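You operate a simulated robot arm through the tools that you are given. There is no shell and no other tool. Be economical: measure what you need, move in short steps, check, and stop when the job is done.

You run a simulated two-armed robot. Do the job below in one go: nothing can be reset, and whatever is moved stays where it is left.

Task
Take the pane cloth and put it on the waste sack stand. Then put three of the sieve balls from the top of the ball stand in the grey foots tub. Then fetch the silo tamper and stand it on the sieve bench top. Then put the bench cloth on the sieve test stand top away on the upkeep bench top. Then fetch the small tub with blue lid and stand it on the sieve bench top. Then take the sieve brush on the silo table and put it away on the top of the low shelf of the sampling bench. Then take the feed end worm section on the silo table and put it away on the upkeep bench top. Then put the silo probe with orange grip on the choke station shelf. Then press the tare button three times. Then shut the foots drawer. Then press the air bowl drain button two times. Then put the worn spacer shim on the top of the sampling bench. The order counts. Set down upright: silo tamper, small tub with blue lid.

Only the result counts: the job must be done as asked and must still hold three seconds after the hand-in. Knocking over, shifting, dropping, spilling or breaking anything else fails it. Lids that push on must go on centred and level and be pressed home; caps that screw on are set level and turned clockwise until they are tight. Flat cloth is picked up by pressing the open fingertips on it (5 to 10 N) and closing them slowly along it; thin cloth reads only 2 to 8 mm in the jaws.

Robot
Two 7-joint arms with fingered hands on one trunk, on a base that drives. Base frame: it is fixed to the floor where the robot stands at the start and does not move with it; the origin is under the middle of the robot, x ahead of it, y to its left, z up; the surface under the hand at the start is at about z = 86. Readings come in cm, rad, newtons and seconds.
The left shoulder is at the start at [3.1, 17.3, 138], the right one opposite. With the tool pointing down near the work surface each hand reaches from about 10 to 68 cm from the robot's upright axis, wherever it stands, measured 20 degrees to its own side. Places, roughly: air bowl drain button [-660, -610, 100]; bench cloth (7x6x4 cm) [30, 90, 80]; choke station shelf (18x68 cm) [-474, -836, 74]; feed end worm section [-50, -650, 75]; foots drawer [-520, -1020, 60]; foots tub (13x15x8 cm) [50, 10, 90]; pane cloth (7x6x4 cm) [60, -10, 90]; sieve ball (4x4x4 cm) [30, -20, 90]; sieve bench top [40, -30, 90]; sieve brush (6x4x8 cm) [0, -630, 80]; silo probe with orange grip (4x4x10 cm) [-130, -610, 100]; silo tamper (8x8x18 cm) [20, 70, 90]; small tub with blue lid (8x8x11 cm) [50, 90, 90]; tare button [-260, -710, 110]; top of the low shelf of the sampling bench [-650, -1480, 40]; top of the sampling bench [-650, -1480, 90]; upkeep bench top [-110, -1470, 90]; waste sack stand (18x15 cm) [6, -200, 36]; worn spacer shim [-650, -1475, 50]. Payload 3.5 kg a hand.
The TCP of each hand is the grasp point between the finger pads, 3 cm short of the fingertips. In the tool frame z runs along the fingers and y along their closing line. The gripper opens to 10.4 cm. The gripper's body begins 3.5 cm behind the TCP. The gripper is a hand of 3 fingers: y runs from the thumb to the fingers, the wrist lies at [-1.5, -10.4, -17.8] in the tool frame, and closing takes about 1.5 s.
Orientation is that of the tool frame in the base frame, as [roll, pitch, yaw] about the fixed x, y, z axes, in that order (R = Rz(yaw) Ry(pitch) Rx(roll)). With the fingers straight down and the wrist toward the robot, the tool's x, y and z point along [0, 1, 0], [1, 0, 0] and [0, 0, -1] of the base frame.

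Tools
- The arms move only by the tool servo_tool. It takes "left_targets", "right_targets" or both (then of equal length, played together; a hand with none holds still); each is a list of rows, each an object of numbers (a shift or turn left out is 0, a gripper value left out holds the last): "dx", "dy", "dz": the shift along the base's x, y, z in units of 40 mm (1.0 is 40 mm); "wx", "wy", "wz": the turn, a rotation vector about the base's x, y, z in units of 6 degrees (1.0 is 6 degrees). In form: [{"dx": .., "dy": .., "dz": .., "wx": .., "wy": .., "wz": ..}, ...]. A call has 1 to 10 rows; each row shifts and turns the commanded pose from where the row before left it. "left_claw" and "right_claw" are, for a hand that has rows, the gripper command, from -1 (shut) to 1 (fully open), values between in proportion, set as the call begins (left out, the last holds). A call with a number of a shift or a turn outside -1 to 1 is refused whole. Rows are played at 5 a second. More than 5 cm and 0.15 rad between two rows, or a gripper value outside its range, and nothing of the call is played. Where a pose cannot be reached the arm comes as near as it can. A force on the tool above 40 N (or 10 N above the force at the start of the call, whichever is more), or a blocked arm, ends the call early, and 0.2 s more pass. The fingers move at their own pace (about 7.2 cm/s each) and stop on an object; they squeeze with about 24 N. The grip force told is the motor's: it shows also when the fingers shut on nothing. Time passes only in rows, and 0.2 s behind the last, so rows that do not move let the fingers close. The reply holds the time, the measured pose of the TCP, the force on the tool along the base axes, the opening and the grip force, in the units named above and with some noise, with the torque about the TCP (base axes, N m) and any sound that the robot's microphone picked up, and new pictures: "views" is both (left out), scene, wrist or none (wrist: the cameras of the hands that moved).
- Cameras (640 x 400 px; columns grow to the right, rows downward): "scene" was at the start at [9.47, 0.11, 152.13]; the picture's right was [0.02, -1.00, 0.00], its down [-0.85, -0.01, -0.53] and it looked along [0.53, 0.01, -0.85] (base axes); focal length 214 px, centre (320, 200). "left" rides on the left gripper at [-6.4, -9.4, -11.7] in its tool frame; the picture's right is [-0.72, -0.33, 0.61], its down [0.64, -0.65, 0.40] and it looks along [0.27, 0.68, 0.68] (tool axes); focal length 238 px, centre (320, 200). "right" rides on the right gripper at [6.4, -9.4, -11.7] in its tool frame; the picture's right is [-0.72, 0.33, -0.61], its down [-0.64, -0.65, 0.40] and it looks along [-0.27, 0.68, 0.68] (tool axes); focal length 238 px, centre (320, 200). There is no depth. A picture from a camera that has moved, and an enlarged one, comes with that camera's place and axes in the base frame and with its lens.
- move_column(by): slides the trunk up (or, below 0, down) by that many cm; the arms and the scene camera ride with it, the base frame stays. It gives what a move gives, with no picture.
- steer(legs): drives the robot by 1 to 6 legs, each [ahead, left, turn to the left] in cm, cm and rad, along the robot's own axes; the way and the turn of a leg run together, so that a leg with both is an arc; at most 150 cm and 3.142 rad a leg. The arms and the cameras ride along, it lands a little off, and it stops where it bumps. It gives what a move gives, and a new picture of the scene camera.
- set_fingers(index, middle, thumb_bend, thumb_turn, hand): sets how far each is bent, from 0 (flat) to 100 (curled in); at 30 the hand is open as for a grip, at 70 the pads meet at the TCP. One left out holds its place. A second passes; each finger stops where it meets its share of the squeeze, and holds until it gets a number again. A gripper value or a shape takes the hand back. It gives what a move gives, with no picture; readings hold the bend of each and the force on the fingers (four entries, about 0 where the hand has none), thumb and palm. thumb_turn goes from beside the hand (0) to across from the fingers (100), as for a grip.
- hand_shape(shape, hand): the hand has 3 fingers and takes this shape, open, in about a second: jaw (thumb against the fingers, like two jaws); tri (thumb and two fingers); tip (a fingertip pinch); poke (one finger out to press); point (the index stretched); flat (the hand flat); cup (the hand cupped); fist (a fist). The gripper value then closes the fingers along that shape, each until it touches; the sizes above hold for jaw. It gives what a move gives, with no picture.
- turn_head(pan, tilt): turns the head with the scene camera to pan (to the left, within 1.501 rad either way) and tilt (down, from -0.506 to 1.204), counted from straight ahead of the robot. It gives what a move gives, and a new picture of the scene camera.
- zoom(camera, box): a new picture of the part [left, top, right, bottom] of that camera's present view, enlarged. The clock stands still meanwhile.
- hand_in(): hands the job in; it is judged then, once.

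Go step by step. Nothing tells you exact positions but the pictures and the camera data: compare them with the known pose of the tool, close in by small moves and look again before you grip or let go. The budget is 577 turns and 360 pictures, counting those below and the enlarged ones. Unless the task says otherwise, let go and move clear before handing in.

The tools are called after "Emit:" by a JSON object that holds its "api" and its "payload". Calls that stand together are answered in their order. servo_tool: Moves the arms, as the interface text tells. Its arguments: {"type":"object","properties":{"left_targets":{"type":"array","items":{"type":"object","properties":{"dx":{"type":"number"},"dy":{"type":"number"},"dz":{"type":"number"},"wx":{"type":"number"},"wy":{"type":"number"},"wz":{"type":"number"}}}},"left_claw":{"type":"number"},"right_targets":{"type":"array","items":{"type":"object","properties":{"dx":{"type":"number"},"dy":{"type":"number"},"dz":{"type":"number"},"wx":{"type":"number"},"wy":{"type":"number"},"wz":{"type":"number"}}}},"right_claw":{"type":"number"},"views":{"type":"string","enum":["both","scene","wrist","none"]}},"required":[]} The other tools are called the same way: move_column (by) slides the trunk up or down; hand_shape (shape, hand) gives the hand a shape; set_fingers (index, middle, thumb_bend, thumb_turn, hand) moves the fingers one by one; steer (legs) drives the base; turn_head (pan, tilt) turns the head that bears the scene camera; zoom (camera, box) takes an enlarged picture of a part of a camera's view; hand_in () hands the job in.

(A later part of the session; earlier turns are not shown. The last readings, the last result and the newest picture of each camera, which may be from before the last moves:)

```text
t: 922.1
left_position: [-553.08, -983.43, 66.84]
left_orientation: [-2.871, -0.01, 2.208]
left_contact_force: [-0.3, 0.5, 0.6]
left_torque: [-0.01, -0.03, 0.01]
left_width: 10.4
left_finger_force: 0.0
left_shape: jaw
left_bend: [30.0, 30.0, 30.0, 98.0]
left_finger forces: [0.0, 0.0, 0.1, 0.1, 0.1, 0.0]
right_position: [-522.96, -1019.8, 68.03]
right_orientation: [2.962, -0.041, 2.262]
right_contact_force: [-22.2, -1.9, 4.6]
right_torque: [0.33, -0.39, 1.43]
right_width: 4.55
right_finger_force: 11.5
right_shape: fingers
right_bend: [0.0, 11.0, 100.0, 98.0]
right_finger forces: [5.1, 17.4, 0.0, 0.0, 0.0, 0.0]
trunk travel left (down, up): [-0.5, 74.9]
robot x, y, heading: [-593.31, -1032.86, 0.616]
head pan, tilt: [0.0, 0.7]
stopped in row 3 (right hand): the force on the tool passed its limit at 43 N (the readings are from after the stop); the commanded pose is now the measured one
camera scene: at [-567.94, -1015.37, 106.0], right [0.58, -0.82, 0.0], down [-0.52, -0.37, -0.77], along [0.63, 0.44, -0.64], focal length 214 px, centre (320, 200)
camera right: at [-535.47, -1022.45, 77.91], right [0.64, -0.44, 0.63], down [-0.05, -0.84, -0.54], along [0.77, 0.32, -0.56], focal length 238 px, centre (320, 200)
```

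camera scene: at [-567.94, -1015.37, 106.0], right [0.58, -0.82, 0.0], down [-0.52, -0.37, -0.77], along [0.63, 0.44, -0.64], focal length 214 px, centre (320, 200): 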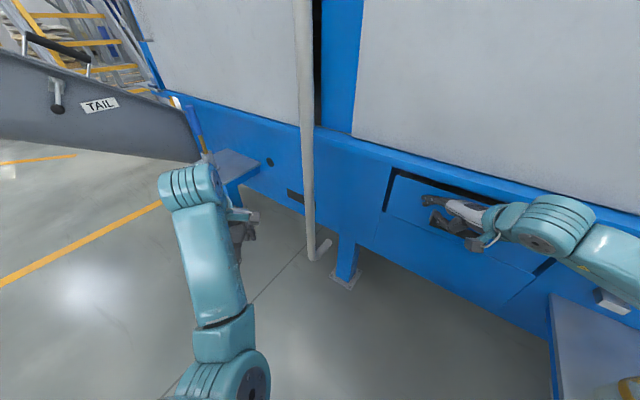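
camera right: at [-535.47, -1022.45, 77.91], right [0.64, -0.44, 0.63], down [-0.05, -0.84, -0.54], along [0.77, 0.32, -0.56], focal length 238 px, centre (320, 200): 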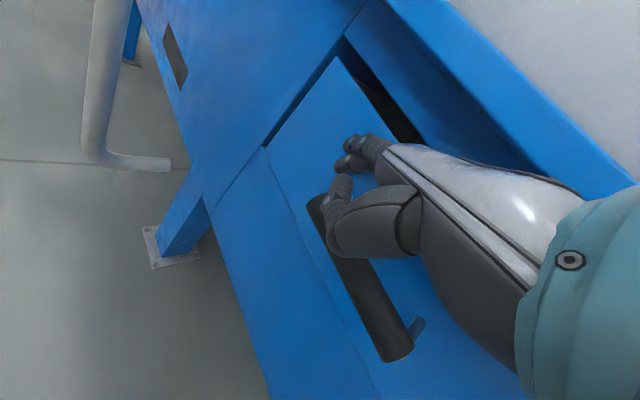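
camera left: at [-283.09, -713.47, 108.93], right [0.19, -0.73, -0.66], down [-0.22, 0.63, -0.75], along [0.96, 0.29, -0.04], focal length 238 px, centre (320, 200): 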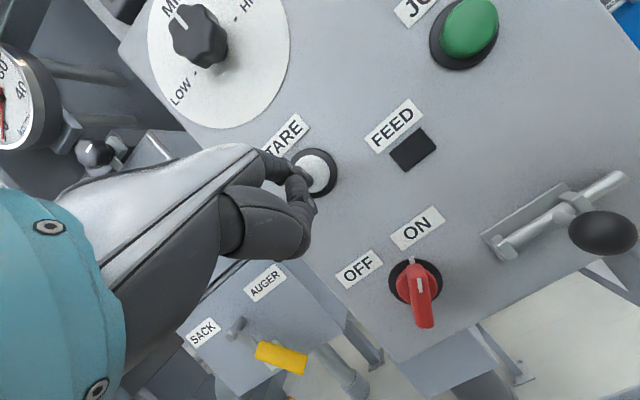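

Emit:
{"api": "servo_tool", "payload": {"right_targets": [{"dx": -0.8}, {"dx": -0.8}, {"dx": -0.8, "dz": -0.5}, {"dz": -0.8}, {"dz": -0.8}], "views": "none"}}

Emit:
{"api": "zoom", "payload": {"camera": "scene", "box": [360, 150, 620, 310]}}

```text
t: 923.3
left_position: [-552.94, -983.28, 66.93]
left_orientation: [-2.869, -0.01, 2.206]
left_contact_force: [0.1, -0.3, 0.5]
left_torque: [0.0, -0.01, 0.05]
left_width: 10.36
left_finger_force: 0.2
left_shape: jaw
left_bend: [30.0, 30.0, 30.0, 98.0]
left_finger forces: [0.0, 0.1, 0.0, 0.1, 0.0, 0.0]
right_position: [-532.08, -1019.86, 59.46]
right_orientation: [2.962, -0.039, 2.249]
right_contact_force: [0.7, -0.2, 0.0]
right_torque: [0.03, 0.0, -0.01]
right_width: 4.59
right_finger_force: 0.1
right_shape: fingers
right_bend: [0.0, 0.0, 100.0, 98.0]
right_finger forces: [0.0, 0.1, 0.0, 0.0, 0.0, 0.1]
trunk travel left (down, up): [-0.5, 74.9]
robot x, y, heading: [-593.04, -1033.38, 0.615]
head pan, tilt: [0.0, 0.7]
```

```text
2.46 times, centred on (490, 230) of scene
camera zoom: at [-567.72, -1015.34, 105.96], right [0.58, -0.82, 0.0], down [-0.53, -0.37, -0.76], along [0.62, 0.44, -0.64], focal length 528 px, centre (-98, 126)
```

zoom: 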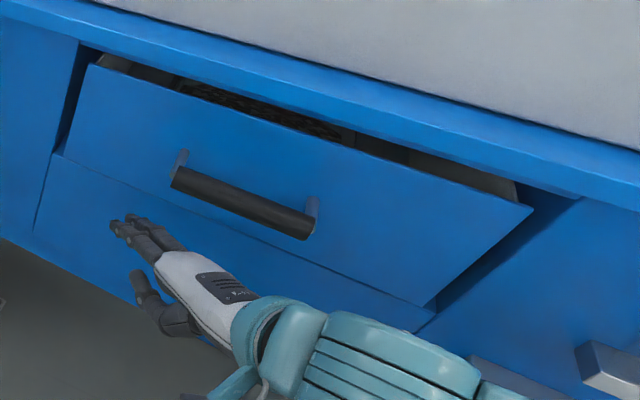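

Emit:
{"api": "zoom", "payload": {"camera": "right", "box": [120, 0, 560, 275]}}

Emit:
{"api": "turn_head", "payload": {"pan": -0.9, "tilt": 1.0}}

```text
1.45 times, centred on (340, 138) of right
camera zoom: at [-544.68, -1022.41, 69.4], right [0.63, -0.45, 0.63], down [-0.05, -0.84, -0.54], along [0.77, 0.31, -0.55], focal length 347 px, centre (291, 291)
```

zoom: 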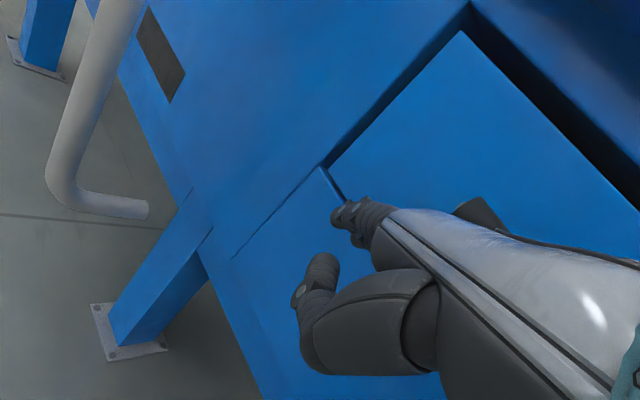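

```text
t: 924.5
left_position: [-553.06, -983.27, 66.78]
left_orientation: [-2.87, -0.012, 2.207]
left_contact_force: [0.6, -0.5, -0.3]
left_torque: [0.02, 0.0, -0.03]
left_width: 10.38
left_finger_force: 0.1
left_shape: jaw
left_bend: [30.0, 30.0, 30.0, 98.0]
left_finger forces: [0.0, 0.0, 0.0, 0.0, 0.0, 0.0]
right_position: [-531.98, -1019.87, 59.55]
right_orientation: [2.963, -0.039, 2.252]
right_contact_force: [-0.5, -0.2, -0.7]
right_torque: [0.01, 0.0, -0.01]
right_width: 4.59
right_finger_force: 0.1
right_shape: fingers
right_bend: [0.0, 0.0, 100.0, 98.0]
right_finger forces: [0.1, 0.0, 0.0, 0.0, 0.0, 0.0]
trunk travel left (down, up): [-0.5, 74.9]
robot x, y, heading: [-593.58, -1033.27, 0.616]
head pan, tilt: [-0.901, 1.0]
camera scene: at [-567.97, -1022.2, 103.62], right [-0.28, -0.96, 0.0], down [-0.81, 0.24, -0.54], along [0.52, -0.15, -0.84], focal length 214 px, centre (320, 200)
```

scene: 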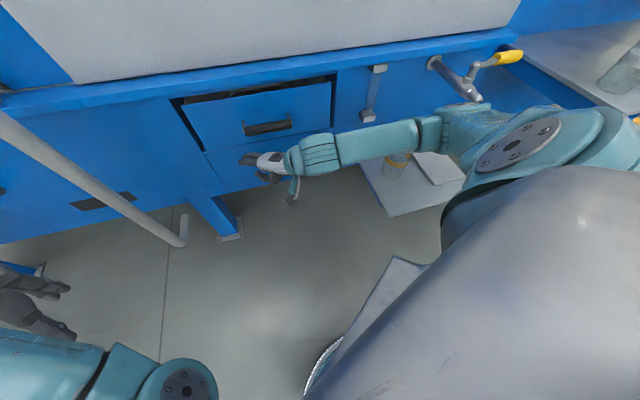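

The drawer front now sits slightly recessed in its frame against a hard stop, so it is shut. Back off and restore the posture.

Emit:
{"api": "steer", "payload": {"legs": [[-40, 28, 0]]}}

Emit:
{"api": "hand_shape", "payload": {"hand": "right", "shape": "jaw"}}

Emit:
{"api": "move_column", "payload": {"by": 40}}

Emit:
{"api": "turn_head", "payload": {"pan": -0.6, "tilt": 0.8}}

```text
t: 927.4
left_position: [-602.25, -983.48, 66.86]
left_orientation: [-2.87, -0.01, 2.214]
left_contact_force: [-0.4, 0.3, -0.7]
left_torque: [0.02, 0.01, 0.01]
left_width: 10.37
left_finger_force: 0.1
left_shape: jaw
left_bend: [30.0, 30.0, 30.0, 98.0]
left_finger forces: [0.1, 0.1, 0.1, 0.0, 0.0, 0.1]
right_position: [-581.09, -1019.76, 59.48]
right_orientation: [2.963, -0.037, 2.258]
right_contact_force: [-0.4, -0.5, 0.6]
right_torque: [0.01, -0.01, -0.01]
right_width: 4.57
right_finger_force: 0.0
right_shape: fingers
right_bend: [0.0, 0.0, 100.0, 98.0]
right_finger forces: [0.0, 0.1, 0.0, 0.0, 0.1, 0.1]
trunk travel left (down, up): [-0.5, 74.9]
robot x, y, heading: [-642.26, -1033.98, 0.623]
head pan, tilt: [-0.901, 1.0]
camera scene: at [-616.98, -1022.46, 103.62], right [-0.27, -0.96, 0.0], down [-0.81, 0.23, -0.54], along [0.52, -0.15, -0.84], focal length 214 px, centre (320, 200)
```

scene: 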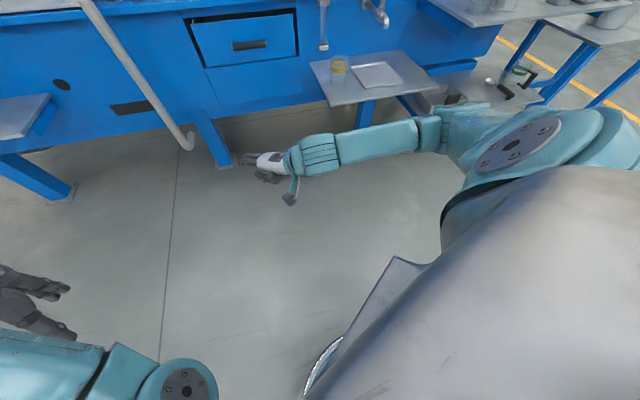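

```text
t: 928.3
left_position: [-602.3, -983.48, 66.72]
left_orientation: [-2.868, -0.01, 2.217]
left_contact_force: [0.4, 0.4, 0.6]
left_torque: [0.0, 0.0, 0.04]
left_width: 10.37
left_finger_force: 0.0
left_shape: jaw
left_bend: [30.0, 30.0, 30.0, 98.0]
left_finger forces: [0.0, 0.1, 0.0, 0.0, 0.0, 0.1]
right_position: [-581.11, -1019.76, 59.38]
right_orientation: [2.961, -0.038, 2.259]
right_contact_force: [0.5, 0.4, -1.0]
right_torque: [0.01, 0.0, 0.01]
right_width: 10.36
right_finger_force: 0.3
right_shape: jaw
right_bend: [30.0, 30.0, 30.0, 98.0]
right_finger forces: [0.1, 0.1, 0.1, 0.0, 0.2, 0.1]
trunk travel left (down, up): [-0.5, 74.9]
robot x, y, heading: [-641.73, -1033.79, 0.622]
head pan, tilt: [-0.901, 1.0]
```

```text
t: 932.1
left_position: [-602.17, -983.4, 106.83]
left_orientation: [-2.87, -0.01, 2.215]
left_contact_force: [0.4, 0.6, 0.6]
left_torque: [-0.01, -0.03, -0.02]
left_width: 10.35
left_finger_force: 0.1
left_shape: jaw
left_bend: [30.0, 30.0, 30.0, 98.0]
left_finger forces: [0.1, 0.0, 0.1, 0.0, 0.0, 0.0]
right_position: [-581.09, -1019.83, 99.5]
right_orientation: [2.963, -0.038, 2.258]
right_contact_force: [-0.2, 0.1, 0.1]
right_torque: [0.04, 0.03, 0.03]
right_width: 10.38
right_finger_force: 0.0
right_shape: jaw
right_bend: [30.0, 30.0, 30.0, 98.0]
right_finger forces: [0.0, 0.0, 0.0, 0.0, 0.1, 0.0]
trunk travel left (down, up): [-40.5, 34.9]
robot x, y, heading: [-642.66, -1033.82, 0.623]
head pan, tilt: [-0.901, 1.0]
```

```text
t: 932.9
left_position: [-602.19, -983.44, 106.95]
left_orientation: [-2.87, -0.011, 2.213]
left_contact_force: [-0.5, 0.3, 0.9]
left_torque: [-0.01, 0.01, -0.01]
left_width: 10.36
left_finger_force: 0.1
left_shape: jaw
left_bend: [30.0, 30.0, 30.0, 98.0]
left_finger forces: [0.0, 0.0, 0.1, 0.0, 0.1, 0.1]
right_position: [-581.08, -1019.77, 99.56]
right_orientation: [2.961, -0.037, 2.257]
right_contact_force: [-0.3, -0.1, -0.1]
right_torque: [0.02, 0.03, -0.02]
right_width: 10.39
right_finger_force: 0.2
right_shape: jaw
right_bend: [30.0, 30.0, 30.0, 98.0]
right_finger forces: [0.0, 0.0, 0.0, 0.0, 0.0, 0.1]
trunk travel left (down, up): [-40.5, 34.9]
robot x, y, heading: [-642.5, -1033.82, 0.62]
head pan, tilt: [-0.6, 0.799]
camera scene: at [-630.91, -1031.37, 146.71], right [0.02, -1.0, 0.0], down [-0.72, -0.02, -0.7], along [0.7, 0.02, -0.72], focal length 214 px, centre (320, 200)
```

scene: 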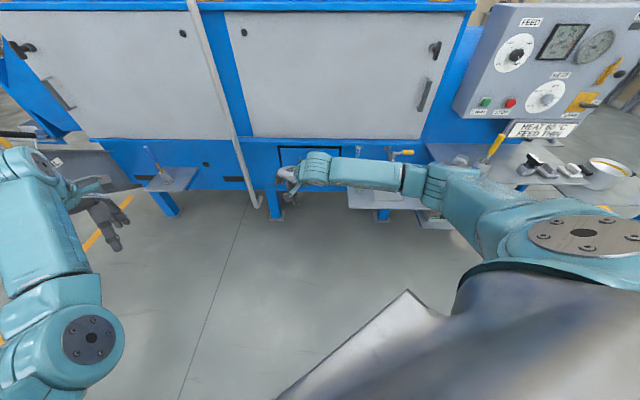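

Emit:
{"api": "servo_tool", "payload": {"right_targets": [{"dx": -0.8, "dy": -0.5, "dz": 0.4, "wx": -0.6, "wy": 0.8}, {"dx": -0.8, "dy": -0.5, "dz": 0.4, "wx": -0.5, "wy": 0.6}, {"dz": 0.6, "dx": -0.3}], "views": "none"}}

Emit:
{"api": "steer", "payload": {"legs": [[-20, 15, 0.3]]}}

Emit:
{"api": "turn_head", "payload": {"pan": -0.9, "tilt": 0.6}}

```text
t: 933.7
left_position: [-602.3, -983.43, 106.84]
left_orientation: [-2.87, -0.01, 2.215]
left_contact_force: [0.3, -0.3, -0.6]
left_torque: [-0.01, -0.02, 0.01]
left_width: 10.36
left_finger_force: 0.0
left_shape: jaw
left_bend: [30.0, 30.0, 30.0, 98.0]
left_finger forces: [0.0, 0.0, 0.0, 0.1, 0.0, 0.1]
right_position: [-588.66, -1023.87, 105.23]
right_orientation: [-3.134, -0.038, 2.251]
right_contact_force: [0.5, 0.2, 0.1]
right_torque: [0.02, 0.03, -0.01]
right_width: 10.38
right_finger_force: 0.1
right_shape: jaw
right_bend: [30.0, 30.0, 30.0, 98.0]
right_finger forces: [0.0, 0.0, 0.0, 0.0, 0.0, 0.0]
trunk travel left (down, up): [-40.5, 34.9]
robot x, y, heading: [-642.45, -1033.95, 0.625]
head pan, tilt: [-0.6, 0.799]
```

```text
t: 935.6
left_position: [-643.62, -977.03, 106.9]
left_orientation: [-2.87, -0.009, 2.513]
left_contact_force: [-0.2, 0.1, 0.1]
left_torque: [0.01, 0.01, 0.01]
left_width: 10.39
left_finger_force: 0.0
left_shape: jaw
left_bend: [30.0, 30.0, 30.0, 98.0]
left_finger forces: [0.1, 0.0, 0.0, 0.0, 0.0, 0.1]
right_position: [-618.53, -1011.67, 105.27]
right_orientation: [-3.136, -0.04, 2.553]
right_contact_force: [0.1, -0.5, 0.8]
right_torque: [0.03, 0.03, 0.03]
right_width: 10.38
right_finger_force: 0.0
right_shape: jaw
right_bend: [30.0, 30.0, 30.0, 98.0]
right_finger forces: [0.0, 0.0, 0.1, 0.0, 0.1, 0.0]
trunk travel left (down, up): [-40.5, 34.9]
robot x, y, heading: [-667.19, -1036.42, 0.918]
head pan, tilt: [-0.6, 0.799]
camera scene: at [-656.81, -1031.3, 146.73], right [0.32, -0.95, 0.0], down [-0.68, -0.23, -0.7], along [0.66, 0.22, -0.72], focal length 214 px, centre (320, 200)
```

scene: 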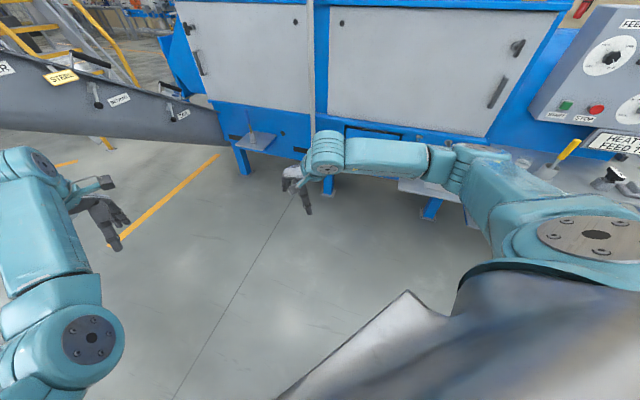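

```text
t: 936.4
left_position: [-643.54, -976.96, 106.86]
left_orientation: [-2.87, -0.01, 2.514]
left_contact_force: [0.1, -0.8, 0.9]
left_torque: [-0.02, 0.02, 0.0]
left_width: 10.36
left_finger_force: 0.0
left_shape: jaw
left_bend: [30.0, 30.0, 30.0, 98.0]
left_finger forces: [0.0, 0.1, 0.0, 0.0, 0.0, 0.0]
right_position: [-618.6, -1011.65, 105.14]
right_orientation: [-3.136, -0.038, 2.55]
right_contact_force: [0.2, -0.2, -0.2]
right_torque: [0.03, -0.01, 0.04]
right_width: 10.38
right_finger_force: 0.0
right_shape: jaw
right_bend: [30.0, 30.0, 30.0, 98.0]
right_finger forces: [0.1, 0.1, 0.0, 0.0, 0.0, 0.1]
trunk travel left (down, up): [-40.5, 34.9]
robot x, y, heading: [-666.87, -1036.88, 0.92]
head pan, tilt: [-0.901, 0.6]
camera scene: at [-655.52, -1033.64, 148.4], right [0.02, -1.0, 0.0], down [-0.57, -0.01, -0.82], along [0.82, 0.02, -0.57], focal length 214 px, centre (320, 200)
```

scene: 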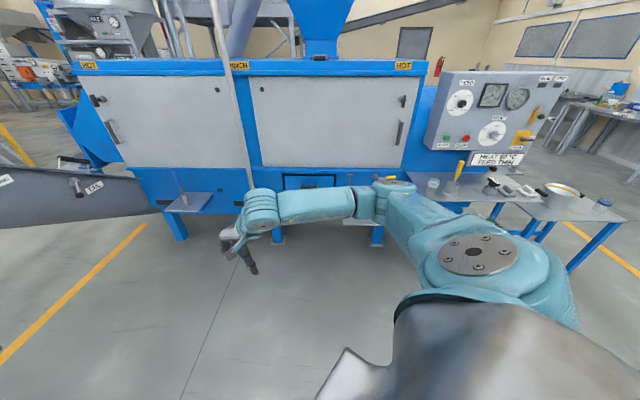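

Emit:
{"api": "zoom", "payload": {"camera": "scene", "box": [260, 150, 380, 225]}}

```text
5.33 times, centred on (320, 188) of scene
camera zoom: at [-655.52, -1033.64, 148.4], right [0.02, -1.0, 0.0], down [-0.57, -0.01, -0.82], along [0.82, 0.02, -0.57], focal length 1144 px, centre (320, 267)
```

zoom: 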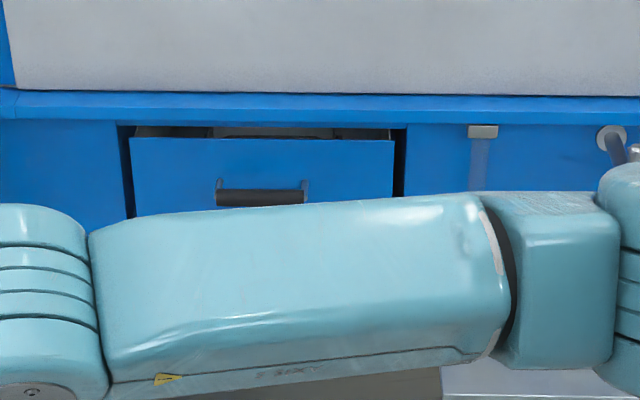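

The drawer is in against its stop. Now on to the air bowl drain button; I drive the long way round with few calls.

Emit:
{"api": "move_column", "payload": {"by": 7}}

Emit:
{"api": "steer", "payload": {"legs": [[0, 0, -2.49], [150, 0, 0], [140, 0, 0], [0, 150, 0], [0, 150, 0], [0, 150, 0]]}}

```text
t: 937.4
left_position: [-643.53, -977.03, 113.67]
left_orientation: [-2.869, -0.01, 2.515]
left_contact_force: [-0.2, -0.3, 0.2]
left_torque: [-0.03, 0.0, 0.01]
left_width: 10.37
left_finger_force: 0.1
left_shape: jaw
left_bend: [30.0, 30.0, 30.0, 98.0]
left_finger forces: [0.0, 0.0, 0.0, 0.0, 0.0, 0.1]
right_position: [-618.5, -1011.62, 112.2]
right_orientation: [-3.134, -0.04, 2.552]
right_contact_force: [-0.1, 0.3, 0.1]
right_torque: [0.02, 0.02, -0.01]
right_width: 10.37
right_finger_force: 0.0
right_shape: jaw
right_bend: [30.0, 30.0, 30.0, 98.0]
right_finger forces: [0.0, 0.1, 0.0, 0.0, 0.0, 0.0]
trunk travel left (down, up): [-47.5, 27.9]
robot x, y, heading: [-666.99, -1036.38, 0.923]
head pan, tilt: [-0.901, 0.6]
```

```text
t: 978.4
left_position: [-202.08, -1381.34, 113.9]
left_orientation: [-2.868, -0.01, 0.057]
left_contact_force: [0.2, -0.8, 0.2]
left_torque: [-0.04, 0.0, -0.03]
left_width: 10.38
left_finger_force: 0.1
left_shape: jaw
left_bend: [30.0, 30.0, 30.0, 98.0]
left_finger forces: [0.0, 0.0, 0.0, 0.1, 0.1, 0.1]
right_position: [-243.25, -1370.21, 112.15]
right_orientation: [-3.134, -0.04, 0.093]
right_contact_force: [0.3, -0.9, 0.7]
right_torque: [-0.01, -0.01, 0.02]
right_width: 10.39
right_finger_force: 0.1
right_shape: jaw
right_bend: [30.0, 30.0, 30.0, 98.0]
right_finger forces: [0.1, 0.0, 0.1, 0.1, 0.1, 0.0]
trunk travel left (down, up): [-47.5, 27.9]
robot x, y, heading: [-221.74, -1320.15, -1.537]
head pan, tilt: [-0.901, 0.6]
camera scene: at [-228.21, -1328.4, 155.45], right [-0.65, 0.76, 0.0], down [0.43, 0.37, -0.83], along [-0.63, -0.54, -0.56], focal length 214 px, centre (320, 200)
```

scene: 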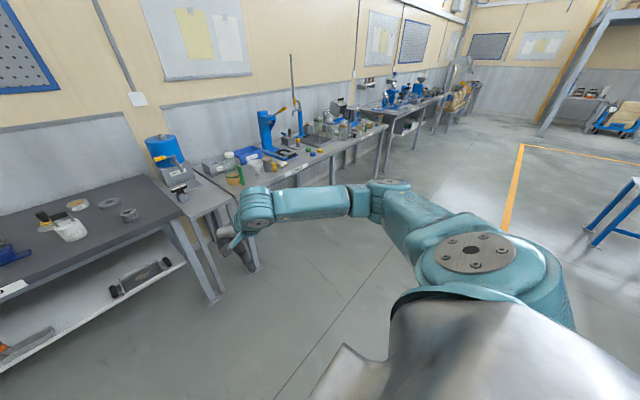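

Emit:
{"api": "steer", "payload": {"legs": [[-150, 10, -0.033], [-150, 5, 0], [-25, 2, 0], [-143, -34, 0], [-63, -40, 0], [-63, -40, 0]]}}

```text
refused: leg 1 is longer than a leg can be; nothing moved
```

Emit:
{"api": "steer", "payload": {"legs": [[-149, 8, -0.033], [-149, 5, 0], [-26, 2, 0], [-143, -34, 0], [-63, -40, 0], [-63, -40, 0]]}}

```text
t: 1008.4
left_position: [-297.68, -788.6, 113.92]
left_orientation: [-2.869, -0.01, -0.007]
left_contact_force: [-0.5, -0.8, 0.3]
left_torque: [0.03, 0.0, -0.02]
left_width: 10.39
left_finger_force: 0.1
left_shape: jaw
left_bend: [30.0, 30.0, 30.0, 98.0]
left_finger forces: [0.1, 0.0, 0.1, 0.0, 0.0, 0.0]
right_position: [-338.22, -775.08, 112.27]
right_orientation: [-3.136, -0.039, 0.032]
right_contact_force: [0.4, 0.8, -0.6]
right_torque: [0.02, -0.01, 0.0]
right_width: 10.39
right_finger_force: 0.0
right_shape: jaw
right_bend: [30.0, 30.0, 30.0, 98.0]
right_finger forces: [0.0, 0.0, 0.0, 0.0, 0.1, 0.0]
trunk travel left (down, up): [-47.5, 27.9]
robot x, y, heading: [-313.97, -726.25, -1.596]
head pan, tilt: [-0.901, 0.6]
camera scene: at [-320.55, -734.07, 155.45], right [-0.6, 0.8, 0.0], down [0.45, 0.34, -0.83], along [-0.66, -0.5, -0.56], focal length 214 px, centre (320, 200)
```

scene: 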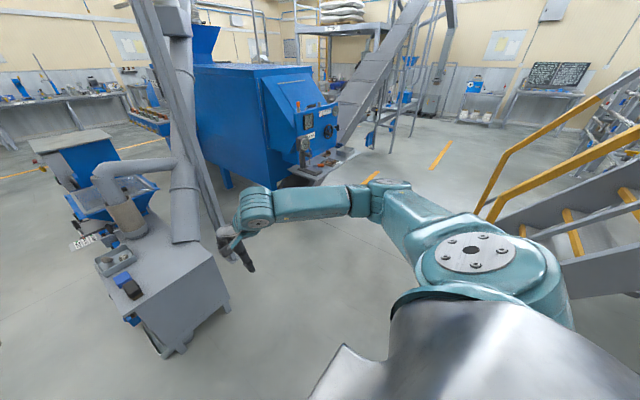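

Emit:
{"api": "steer", "payload": {"legs": [[-118, -32, 0], [-128, 4, 0.026], [0, -105, 0], [0, -100, 0]]}}

```text
t: 1029.3
left_position: [-505.84, -542.05, 114.05]
left_orientation: [-2.877, 0.006, 0.033]
left_contact_force: [-0.6, -0.8, 0.3]
left_torque: [0.0, 0.0, 0.0]
left_width: 10.41
left_finger_force: 0.0
left_shape: jaw
left_bend: [30.0, 30.0, 30.0, 97.0]
left_finger forces: [0.0, 0.1, 0.0, 0.0, 0.1, 0.0]
right_position: [-546.25, -530.19, 113.21]
right_orientation: [3.138, -0.03, 0.081]
right_contact_force: [0.4, -0.2, -0.1]
right_torque: [0.03, 0.0, 0.01]
right_width: 10.4
right_finger_force: 0.1
right_shape: jaw
right_bend: [30.0, 30.0, 30.0, 98.0]
right_finger forces: [0.0, 0.0, 0.1, 0.0, 0.1, 0.0]
trunk travel left (down, up): [-47.5, 27.9]
robot x, y, heading: [-525.57, -481.44, -1.555]
head pan, tilt: [-0.901, 0.6]
stopped in leg 4: the robot was blocked; the commanded pose is now the measured one
camera scene: at [-530.15, -488.25, 155.65], right [-0.63, 0.78, 0.0], down [0.43, 0.35, -0.83], along [-0.65, -0.52, -0.55], focal length 214 px, centre (320, 200)
```

scene: 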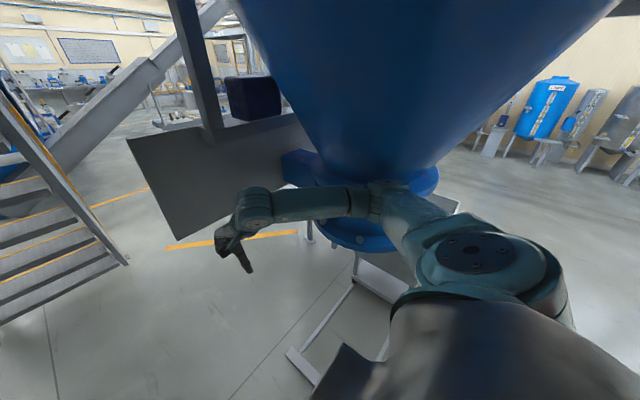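

The big blue hopper blocks here; the button must be on its far side. I look west for a way around.

Emit:
{"api": "turn_head", "payload": {"pan": -1.45, "tilt": 0.45}}

```text
t: 1030.2
left_position: [-505.75, -542.19, 113.96]
left_orientation: [-2.879, 0.005, 0.031]
left_contact_force: [-0.5, -0.1, 0.1]
left_torque: [0.0, 0.0, 0.01]
left_width: 10.39
left_finger_force: 0.1
left_shape: jaw
left_bend: [30.0, 30.0, 30.0, 97.0]
left_finger forces: [0.0, 0.0, 0.1, 0.0, 0.0, 0.0]
right_position: [-546.27, -530.06, 113.02]
right_orientation: [-3.14, -0.028, 0.079]
right_contact_force: [0.3, -0.3, 0.2]
right_torque: [0.0, 0.01, 0.01]
right_width: 10.38
right_finger_force: 0.1
right_shape: jaw
right_bend: [30.0, 30.0, 30.0, 98.0]
right_finger forces: [0.1, 0.0, 0.0, 0.1, 0.0, 0.1]
trunk travel left (down, up): [-47.5, 27.9]
robot x, y, heading: [-525.71, -481.19, -1.562]
head pan, tilt: [-1.45, 0.45]
camera scene: at [-532.33, -483.92, 156.98], right [-0.13, 0.99, -0.01], down [0.42, 0.05, -0.91], along [-0.9, -0.12, -0.42], focal length 214 px, centre (320, 200)
```

scene: 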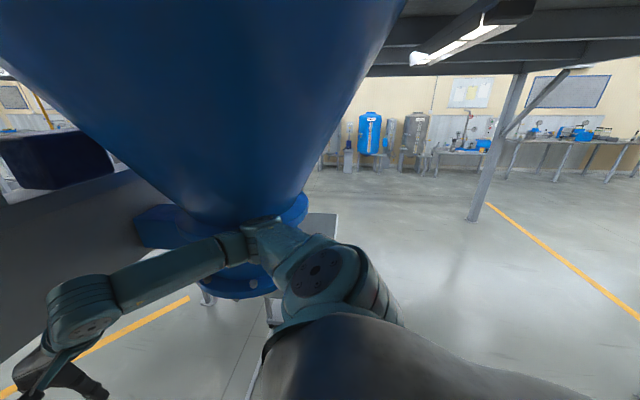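

Emit:
{"api": "steer", "payload": {"legs": [[-70, 0, 0], [0, -120, 0], [0, -110, 0]]}}

Emit:
{"api": "turn_head", "payload": {"pan": 0.3, "tilt": 0.4}}

```text
t: 1030.9
left_position: [-505.82, -542.12, 114.09]
left_orientation: [-2.876, 0.002, 0.032]
left_contact_force: [0.2, -0.1, 0.4]
left_torque: [-0.04, 0.01, 0.0]
left_width: 10.39
left_finger_force: 0.0
left_shape: jaw
left_bend: [30.0, 30.0, 30.0, 97.0]
left_finger forces: [0.0, 0.0, 0.0, 0.0, 0.0, 0.0]
right_position: [-546.27, -530.19, 113.18]
right_orientation: [3.133, -0.032, 0.08]
right_contact_force: [0.5, 0.7, -0.4]
right_torque: [-0.01, 0.01, 0.03]
right_width: 10.38
right_finger_force: 0.0
right_shape: jaw
right_bend: [30.0, 30.0, 30.0, 98.0]
right_finger forces: [0.1, 0.0, 0.0, 0.1, 0.0, 0.0]
trunk travel left (down, up): [-47.5, 27.9]
robot x, y, heading: [-525.47, -481.51, -1.557]
head pan, tilt: [-1.45, 0.45]
stopped in leg 1: the robot was blocked; the commanded pose is now the measured one
camera scene: at [-532.41, -483.84, 156.94], right [-0.13, 0.99, -0.01], down [0.42, 0.05, -0.91], along [-0.9, -0.12, -0.42], focal length 214 px, centre (320, 200)
```

scene: 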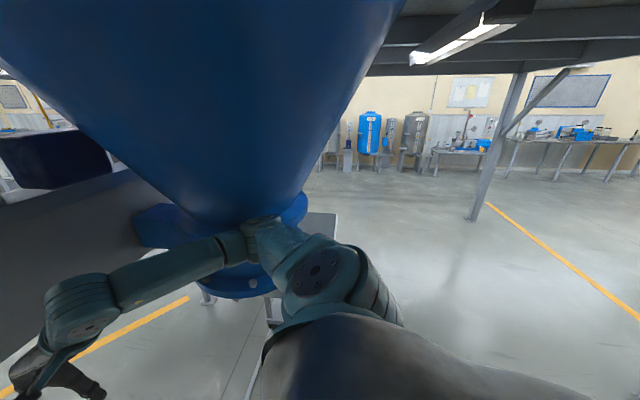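

```text
t: 1032.7
left_position: [-505.86, -542.12, 114.08]
left_orientation: [-2.877, 0.005, 0.034]
left_contact_force: [0.1, 0.4, 0.4]
left_torque: [-0.02, 0.0, -0.01]
left_width: 10.34
left_finger_force: 0.0
left_shape: jaw
left_bend: [30.0, 30.0, 30.0, 97.0]
left_finger forces: [0.1, 0.1, 0.0, 0.0, 0.1, 0.0]
right_position: [-546.34, -530.16, 113.05]
right_orientation: [3.139, -0.03, 0.081]
right_contact_force: [-0.7, 0.3, 0.3]
right_torque: [0.0, 0.0, 0.01]
right_width: 10.41
right_finger_force: 0.0
right_shape: jaw
right_bend: [30.0, 30.0, 30.0, 98.0]
right_finger forces: [0.0, 0.0, 0.0, 0.1, 0.1, 0.0]
trunk travel left (down, up): [-47.5, 27.9]
robot x, y, heading: [-525.75, -481.3, -1.56]
head pan, tilt: [0.3, 0.4]
camera scene: at [-520.44, -491.45, 157.3], right [-0.95, -0.31, 0.02], down [-0.13, 0.36, -0.92], along [0.28, -0.88, -0.39], focal length 214 px, centre (320, 200)
```

scene: 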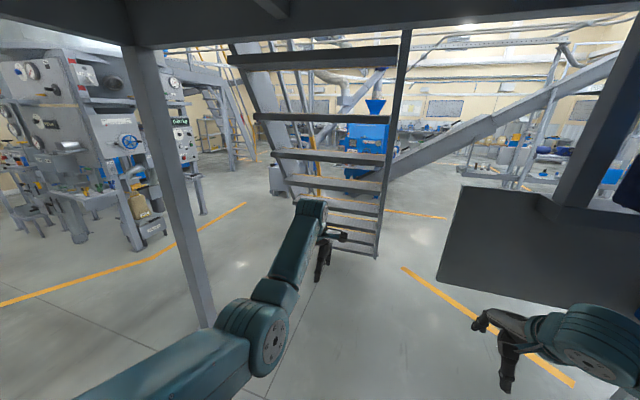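

Emit:
{"api": "steer", "payload": {"legs": [[0, 22, 0], [-75, 0, 0], [0, -125, 0], [0, -125, 0]]}}

```text
t: 1049.9
left_position: [-736.44, -473.79, 113.83]
left_orientation: [-2.869, -0.01, 0.057]
left_contact_force: [0.0, -0.3, 0.0]
left_torque: [-0.02, 0.0, 0.02]
left_width: 10.4
left_finger_force: 0.0
left_shape: jaw
left_bend: [30.0, 30.0, 30.0, 97.0]
left_finger forces: [0.0, 0.0, 0.1, 0.1, 0.0, 0.1]
right_position: [-777.32, -462.54, 112.37]
right_orientation: [-3.137, -0.046, 0.101]
right_contact_force: [-0.4, -0.4, 0.4]
right_torque: [0.01, -0.02, 0.03]
right_width: 10.39
right_finger_force: 0.1
right_shape: jaw
right_bend: [30.0, 30.0, 30.0, 98.0]
right_finger forces: [0.1, 0.0, 0.0, 0.0, 0.1, 0.0]
trunk travel left (down, up): [-47.5, 27.9]
robot x, y, heading: [-756.12, -412.45, -1.537]
head pan, tilt: [0.3, 0.4]
camera scene: at [-752.84, -423.71, 157.27], right [-0.94, -0.33, 0.0], down [-0.13, 0.37, -0.92], along [0.3, -0.87, -0.39], focal length 214 px, centre (320, 200)
```

scene: 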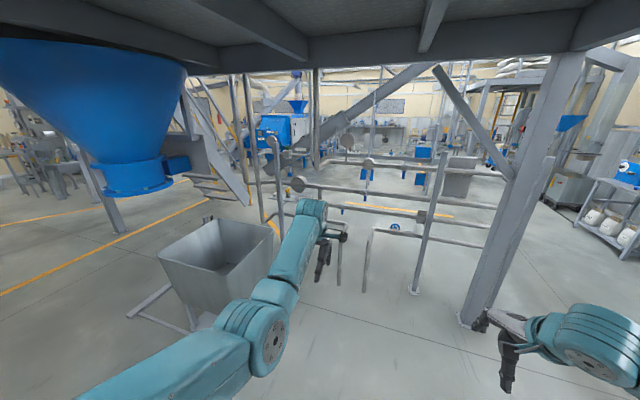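

Emit:
{"api": "zoom", "payload": {"camera": "scene", "box": [250, 120, 440, 260]}}

```text
2.86 times, centred on (345, 190) of scene
camera zoom: at [-752.84, -423.71, 157.27], right [-0.94, -0.33, 0.0], down [-0.13, 0.37, -0.92], along [0.3, -0.87, -0.39], focal length 613 px, centre (249, 229)
```

zoom: 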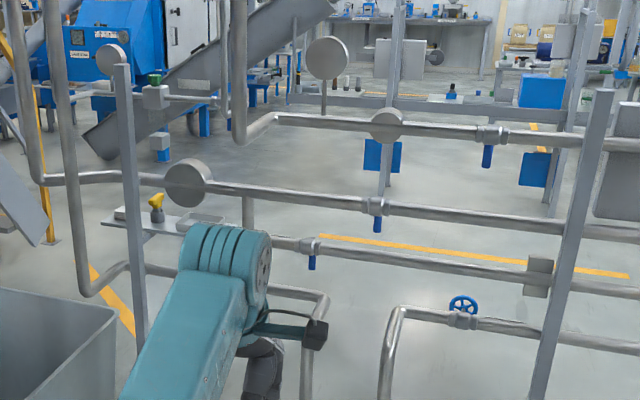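

The gauges and presumably the drain button face south; I must go round to the south side of the pipe rack. Driving back round.

Emit:
{"api": "steer", "payload": {"legs": [[0, 125, 0], [0, 130, -0.03], [68, 5, 0], [0, 148, 0], [130, 0, 0], [100, -22, 0]]}}

```text
t: 1083.6
left_position: [-345.63, -764.63, 113.86]
left_orientation: [-2.869, -0.013, 0.046]
left_contact_force: [0.1, -0.7, -0.1]
left_torque: [-0.01, -0.02, 0.03]
left_width: 10.36
left_finger_force: 0.1
left_shape: jaw
left_bend: [30.0, 30.0, 30.0, 97.0]
left_finger forces: [0.0, 0.0, 0.1, 0.0, 0.0, 0.1]
right_position: [-386.14, -753.06, 112.29]
right_orientation: [-3.138, -0.044, 0.093]
right_contact_force: [-0.5, 0.0, -0.2]
right_torque: [0.0, -0.01, 0.0]
right_width: 10.38
right_finger_force: 0.0
right_shape: jaw
right_bend: [30.0, 30.0, 30.0, 98.0]
right_finger forces: [0.0, 0.0, 0.1, 0.0, 0.1, 0.1]
trunk travel left (down, up): [-47.5, 27.9]
robot x, y, heading: [-364.51, -703.82, -1.548]
head pan, tilt: [0.3, 0.4]
camera scene: at [-361.49, -714.56, 157.27], right [-0.95, -0.32, 0.0], down [-0.12, 0.37, -0.92], along [0.29, -0.87, -0.39], focal length 214 px, centre (320, 200)
```

scene: 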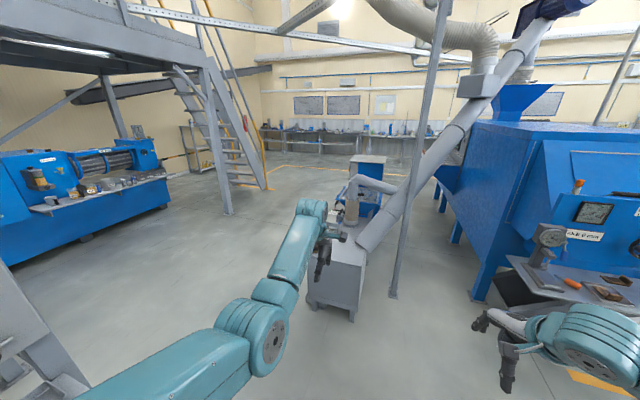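

Emit:
{"api": "servo_tool", "payload": {"left_targets": [{"dy": 0.9}, {"dy": 0.9}, {"dy": 0.9}], "right_targets": [{"dy": 0.4}, {"dy": 0.4}, {}], "views": "none"}}

Emit:
{"api": "steer", "payload": {"legs": [[54, -40, -0.02], [0, -120, 0], [0, -112, 0], [0, 0, 3.13]]}}

```text
t: 1084.4
left_position: [-345.57, -753.72, 113.95]
left_orientation: [-2.872, -0.011, 0.047]
left_contact_force: [0.5, -0.1, 0.4]
left_torque: [-0.03, 0.01, -0.01]
left_width: 10.39
left_finger_force: 0.0
left_shape: jaw
left_bend: [30.0, 30.0, 30.0, 97.0]
left_finger forces: [0.1, 0.1, 0.0, 0.0, 0.0, 0.1]
right_position: [-386.28, -749.84, 112.46]
right_orientation: [-3.137, -0.046, 0.092]
right_contact_force: [-0.5, -0.2, -0.4]
right_torque: [-0.01, 0.02, 0.01]
right_width: 10.38
right_finger_force: 0.2
right_shape: jaw
right_bend: [30.0, 30.0, 30.0, 98.0]
right_finger forces: [0.0, 0.0, 0.0, 0.0, 0.0, 0.0]
trunk travel left (down, up): [-47.5, 27.9]
robot x, y, heading: [-365.12, -703.54, -1.546]
head pan, tilt: [0.3, 0.4]
```

```text
t: 1106.4
left_position: [-652.0, -705.95, 113.86]
left_orientation: [-2.87, -0.011, 3.111]
left_contact_force: [0.2, 1.1, 0.2]
left_torque: [-0.03, 0.02, 0.04]
left_width: 10.37
left_finger_force: 0.1
left_shape: jaw
left_bend: [30.0, 30.0, 30.0, 97.0]
left_finger forces: [0.0, 0.1, 0.0, 0.0, 0.0, 0.1]
right_position: [-611.8, -713.06, 112.44]
right_orientation: [-3.137, -0.046, -3.125]
right_contact_force: [-0.2, -0.1, 0.2]
right_torque: [0.04, 0.0, -0.02]
right_width: 10.4
right_finger_force: 0.1
right_shape: jaw
right_bend: [30.0, 30.0, 30.0, 98.0]
right_finger forces: [0.0, 0.0, 0.1, 0.1, 0.0, 0.0]
trunk travel left (down, up): [-47.5, 27.9]
robot x, y, heading: [-636.65, -757.92, 1.524]
head pan, tilt: [0.3, 0.4]
camera scene: at [-638.68, -746.48, 157.27], right [0.97, 0.25, 0.0], down [0.1, -0.38, -0.92], along [-0.23, 0.89, -0.39], focal length 214 px, centre (320, 200)
```

scene: 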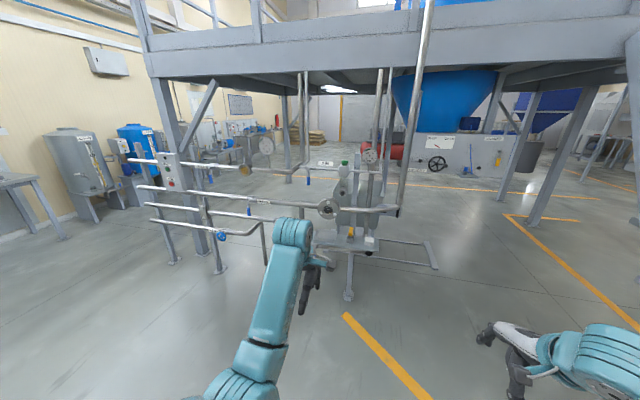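

Emit:
{"api": "zoom", "payload": {"camera": "scene", "box": [290, 130, 420, 260]}}

```text
3.08 times, centred on (355, 195) of scene
camera zoom: at [-638.68, -746.48, 157.27], right [0.97, 0.25, 0.0], down [0.1, -0.38, -0.92], along [-0.23, 0.89, -0.39], focal length 660 px, centre (212, 215)
```

zoom: 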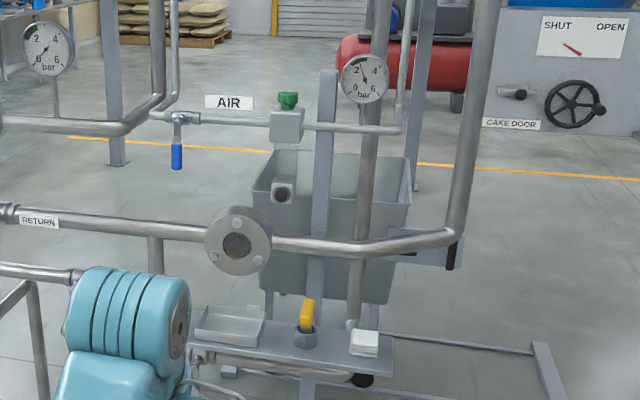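

The drain button appears to be the dark round one on the small box under the green-topped regulator, near [-660, -600, 102], behind the RETURN pipe. I set up the pointing hand and take two views to triangulate.

Emit:
{"api": "set_fingers", "payload": {"hand": "left", "index": 20, "middle": 100, "thumb_bend": 100}}

Emit:
{"api": "move_column", "payload": {"by": -22}}

Emit:
{"api": "servo_tool", "payload": {"left_targets": [{"dz": 0.9, "wx": 1}, {"dz": 0.9, "wx": 1}, {"dz": 0.9, "wx": 1}, {"dz": 0.9, "wx": 1}, {"dz": 0.9, "wx": 1}, {"dz": 0.9, "wx": 1}, {"wx": 1}, {"wx": 1}], "views": "none"}}

Emit:
{"api": "steer", "payload": {"legs": [[0, 0, -0.32], [35, 40, 0]]}}

```text
t: 1107.4
left_position: [-651.93, -706.08, 113.8]
left_orientation: [-2.871, -0.013, 3.112]
left_contact_force: [0.6, -0.4, 0.4]
left_torque: [0.01, 0.02, 0.05]
left_width: 3.23
left_finger_force: 0.1
left_shape: fingers
left_bend: [20.0, 100.0, 100.0, 97.0]
left_finger forces: [0.0, 0.1, 0.1, 0.0, 0.0, 0.1]
right_position: [-611.79, -713.09, 112.36]
right_orientation: [-3.137, -0.045, -3.124]
right_contact_force: [-0.2, 0.1, -0.1]
right_torque: [0.01, -0.01, -0.04]
right_width: 10.38
right_finger_force: 0.1
right_shape: jaw
right_bend: [30.0, 30.0, 30.0, 98.0]
right_finger forces: [0.1, 0.0, 0.0, 0.1, 0.0, 0.0]
trunk travel left (down, up): [-47.5, 27.9]
robot x, y, heading: [-636.86, -757.62, 1.52]
head pan, tilt: [0.3, 0.4]
```

```text
t: 1109.7
left_position: [-652.47, -706.02, 92.0]
left_orientation: [-2.872, -0.021, 3.118]
left_contact_force: [0.3, 1.2, 0.6]
left_torque: [0.02, 0.0, 0.01]
left_width: 3.27
left_finger_force: 0.1
left_shape: fingers
left_bend: [20.0, 100.0, 100.0, 97.0]
left_finger forces: [0.0, 0.0, 0.0, 0.0, 0.0, 0.0]
right_position: [-611.67, -713.01, 90.32]
right_orientation: [-3.141, -0.046, -3.125]
right_contact_force: [-0.2, -0.3, 0.1]
right_torque: [-0.03, -0.03, 0.05]
right_width: 10.41
right_finger_force: 0.2
right_shape: jaw
right_bend: [30.0, 30.0, 30.0, 98.0]
right_finger forces: [0.0, 0.0, 0.0, 0.0, 0.0, 0.0]
trunk travel left (down, up): [-25.5, 49.9]
robot x, y, heading: [-636.48, -757.76, 1.521]
head pan, tilt: [0.3, 0.4]
```

```text
t: 1111.5
left_position: [-651.9, -705.45, 112.67]
left_orientation: [2.574, -0.027, 3.129]
left_contact_force: [0.0, -0.9, 0.0]
left_torque: [-0.02, 0.01, -0.03]
left_width: 3.27
left_finger_force: 0.1
left_shape: fingers
left_bend: [20.0, 100.0, 100.0, 97.0]
left_finger forces: [0.1, 0.0, 0.1, 0.1, 0.0, 0.0]
left hand out of reach, approached as far as the arm can: row 1, 2, 3
right_position: [-611.69, -713.06, 90.41]
right_orientation: [-3.138, -0.045, -3.124]
right_contact_force: [1.3, -0.2, -0.6]
right_torque: [0.03, 0.03, 0.02]
right_width: 10.37
right_finger_force: 0.0
right_shape: jaw
right_bend: [30.0, 30.0, 30.0, 98.0]
right_finger forces: [0.1, 0.0, 0.0, 0.0, 0.0, 0.0]
trunk travel left (down, up): [-25.5, 49.9]
robot x, y, heading: [-636.76, -757.94, 1.525]
head pan, tilt: [0.3, 0.4]
```

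```text
t: 1115.6
left_position: [-659.02, -656.03, 112.66]
left_orientation: [2.576, -0.028, 2.809]
left_contact_force: [1.2, 0.7, -0.4]
left_torque: [-0.01, 0.0, 0.02]
left_width: 3.25
left_finger_force: 0.0
left_shape: fingers
left_bend: [20.0, 100.0, 100.0, 97.0]
left_finger forces: [0.1, 0.0, 0.0, 0.0, 0.0, 0.0]
right_position: [-623.22, -675.97, 90.4]
right_orientation: [-3.138, -0.047, 2.836]
right_contact_force: [0.1, -0.1, 0.6]
right_torque: [-0.01, -0.04, -0.05]
right_width: 10.38
right_finger_force: 0.1
right_shape: jaw
right_bend: [30.0, 30.0, 30.0, 98.0]
right_finger forces: [0.1, 0.0, 0.0, 0.0, 0.1, 0.0]
trunk travel left (down, up): [-25.5, 49.9]
robot x, y, heading: [-661.6, -710.74, 1.202]
head pan, tilt: [0.3, 0.4]
camera scene: at [-657.08, -693.29, 135.01], right [1.0, -0.07, 0.0], down [-0.03, -0.39, -0.92], along [0.07, 0.92, -0.39], focal length 214 px, centre (320, 200)
```

scene: 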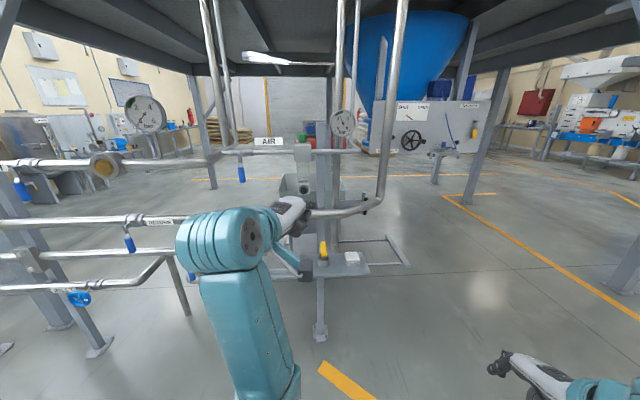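

Emit:
{"api": "zoom", "payload": {"camera": "scene", "box": [240, 120, 400, 270]}}

Emit:
{"api": "zoom", "payload": {"camera": "left", "box": [200, 60, 560, 330]}}

```text
2.67 times, centred on (320, 195) of scene
camera zoom: at [-657.08, -693.29, 135.01], right [1.0, -0.07, 0.0], down [-0.03, -0.39, -0.92], along [0.07, 0.92, -0.39], focal length 572 px, centre (320, 213)
```

zoom: 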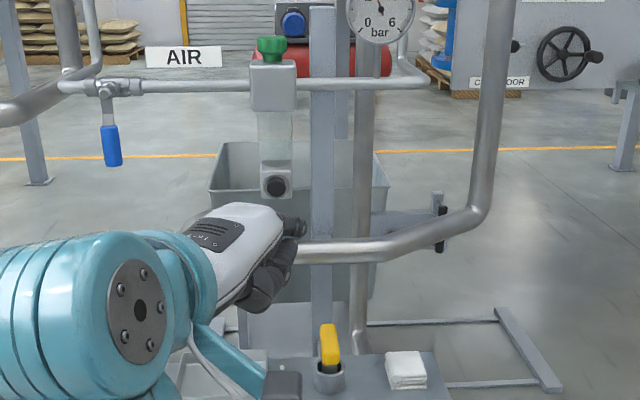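

```text
1.48 times, centred on (380, 195) of left
camera zoom: at [-657.36, -671.7, 117.14], right [0.68, -0.18, -0.71], down [-0.73, -0.1, -0.67], along [0.05, 0.98, -0.2], focal length 353 px, centre (231, 207)
```

zoom: 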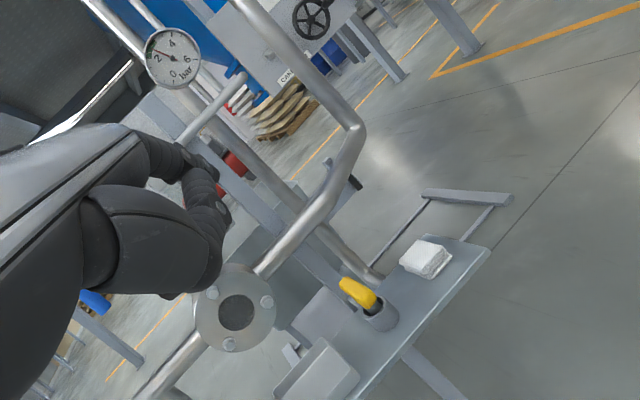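

Triangulated: button at [-657.7, -610.1, 104.8], index tip at [-655.2, -650.2, 115.5]. Lower and approach.

Emit:
{"api": "move_column", "payload": {"by": -8}}

Emit:
{"api": "servo_tool", "payload": {"left_targets": [{"dz": -0.35}, {"dz": -0.35}], "views": "none"}}

Emit:
{"api": "steer", "payload": {"legs": [[26, 12.5, 0]]}}

Emit:
{"api": "zoom", "payload": {"camera": "left", "box": [160, 60, 480, 330]}}

```text
t: 1116.8
left_position: [-658.99, -656.23, 104.68]
left_orientation: [2.574, -0.029, 2.809]
left_contact_force: [-0.1, 0.1, 0.6]
left_torque: [0.02, 0.01, -0.02]
left_width: 3.25
left_finger_force: 0.1
left_shape: fingers
left_bend: [20.0, 100.0, 100.0, 97.0]
left_finger forces: [0.0, 0.0, 0.1, 0.1, 0.0, 0.0]
right_position: [-623.27, -676.12, 82.47]
right_orientation: [-3.141, -0.046, 2.838]
right_contact_force: [0.9, 0.1, 0.5]
right_torque: [0.02, 0.0, 0.04]
right_width: 10.37
right_finger_force: 0.1
right_shape: jaw
right_bend: [30.0, 30.0, 30.0, 98.0]
right_finger forces: [0.0, 0.0, 0.0, 0.0, 0.1, 0.1]
trunk travel left (down, up): [-17.5, 57.9]
robot x, y, heading: [-660.86, -710.71, 1.203]
head pan, tilt: [0.3, 0.4]
```

```text
t: 1117.4
left_position: [-658.9, -655.92, 101.75]
left_orientation: [2.576, -0.028, 2.811]
left_contact_force: [-0.1, 0.4, -0.9]
left_torque: [-0.02, 0.04, 0.05]
left_width: 3.27
left_finger_force: 0.0
left_shape: fingers
left_bend: [20.0, 100.0, 100.0, 97.0]
left_finger forces: [0.0, 0.0, 0.1, 0.1, 0.1, 0.0]
right_position: [-623.31, -675.92, 82.39]
right_orientation: [-3.138, -0.046, 2.838]
right_contact_force: [-0.8, 0.2, -0.5]
right_torque: [-0.02, 0.0, 0.03]
right_width: 10.39
right_finger_force: 0.0
right_shape: jaw
right_bend: [30.0, 30.0, 30.0, 98.0]
right_finger forces: [0.1, 0.0, 0.1, 0.1, 0.0, 0.0]
trunk travel left (down, up): [-17.5, 57.9]
robot x, y, heading: [-661.31, -710.91, 1.201]
head pan, tilt: [0.3, 0.4]
```

```text
t: 1119.4
left_position: [-661.01, -626.87, 101.79]
left_orientation: [2.575, -0.029, 2.808]
left_contact_force: [-0.4, 0.2, -0.5]
left_torque: [-0.02, 0.02, 0.02]
left_width: 3.22
left_finger_force: 0.1
left_shape: fingers
left_bend: [20.0, 100.0, 100.0, 97.0]
left_finger forces: [0.0, 0.0, 0.0, 0.0, 0.0, 0.0]
right_position: [-625.48, -647.1, 82.33]
right_orientation: [-3.138, -0.046, 2.838]
right_contact_force: [-0.1, -0.7, -0.6]
right_torque: [0.02, 0.01, -0.03]
right_width: 10.42
right_finger_force: 0.2
right_shape: jaw
right_bend: [30.0, 30.0, 30.0, 98.0]
right_finger forces: [0.0, 0.0, 0.0, 0.1, 0.0, 0.0]
trunk travel left (down, up): [-17.5, 57.9]
robot x, y, heading: [-663.26, -681.94, 1.196]
head pan, tilt: [0.3, 0.4]
camera scene: at [-657.81, -660.81, 126.73], right [1.0, -0.07, 0.0], down [-0.03, -0.39, -0.92], along [0.07, 0.92, -0.39], focal length 214 px, centre (320, 200)
```

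scene: 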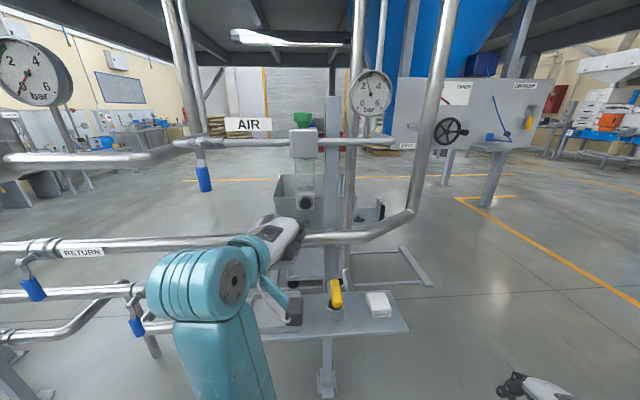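

```text
1.48 times, centred on (320, 195) of left
camera zoom: at [-659.35, -642.62, 106.35], right [0.68, -0.18, -0.71], down [-0.73, -0.1, -0.67], along [0.05, 0.98, -0.2], focal length 353 px, centre (320, 207)
```

zoom: 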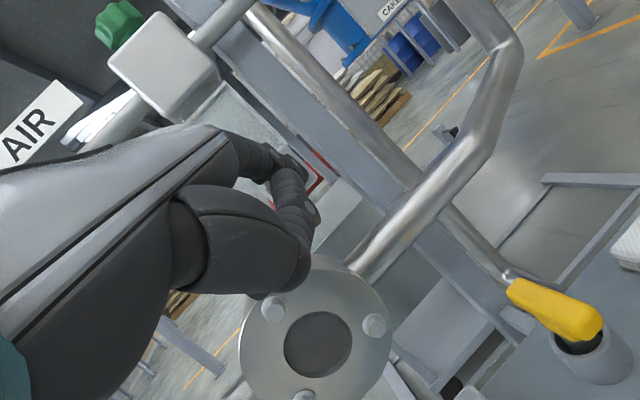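

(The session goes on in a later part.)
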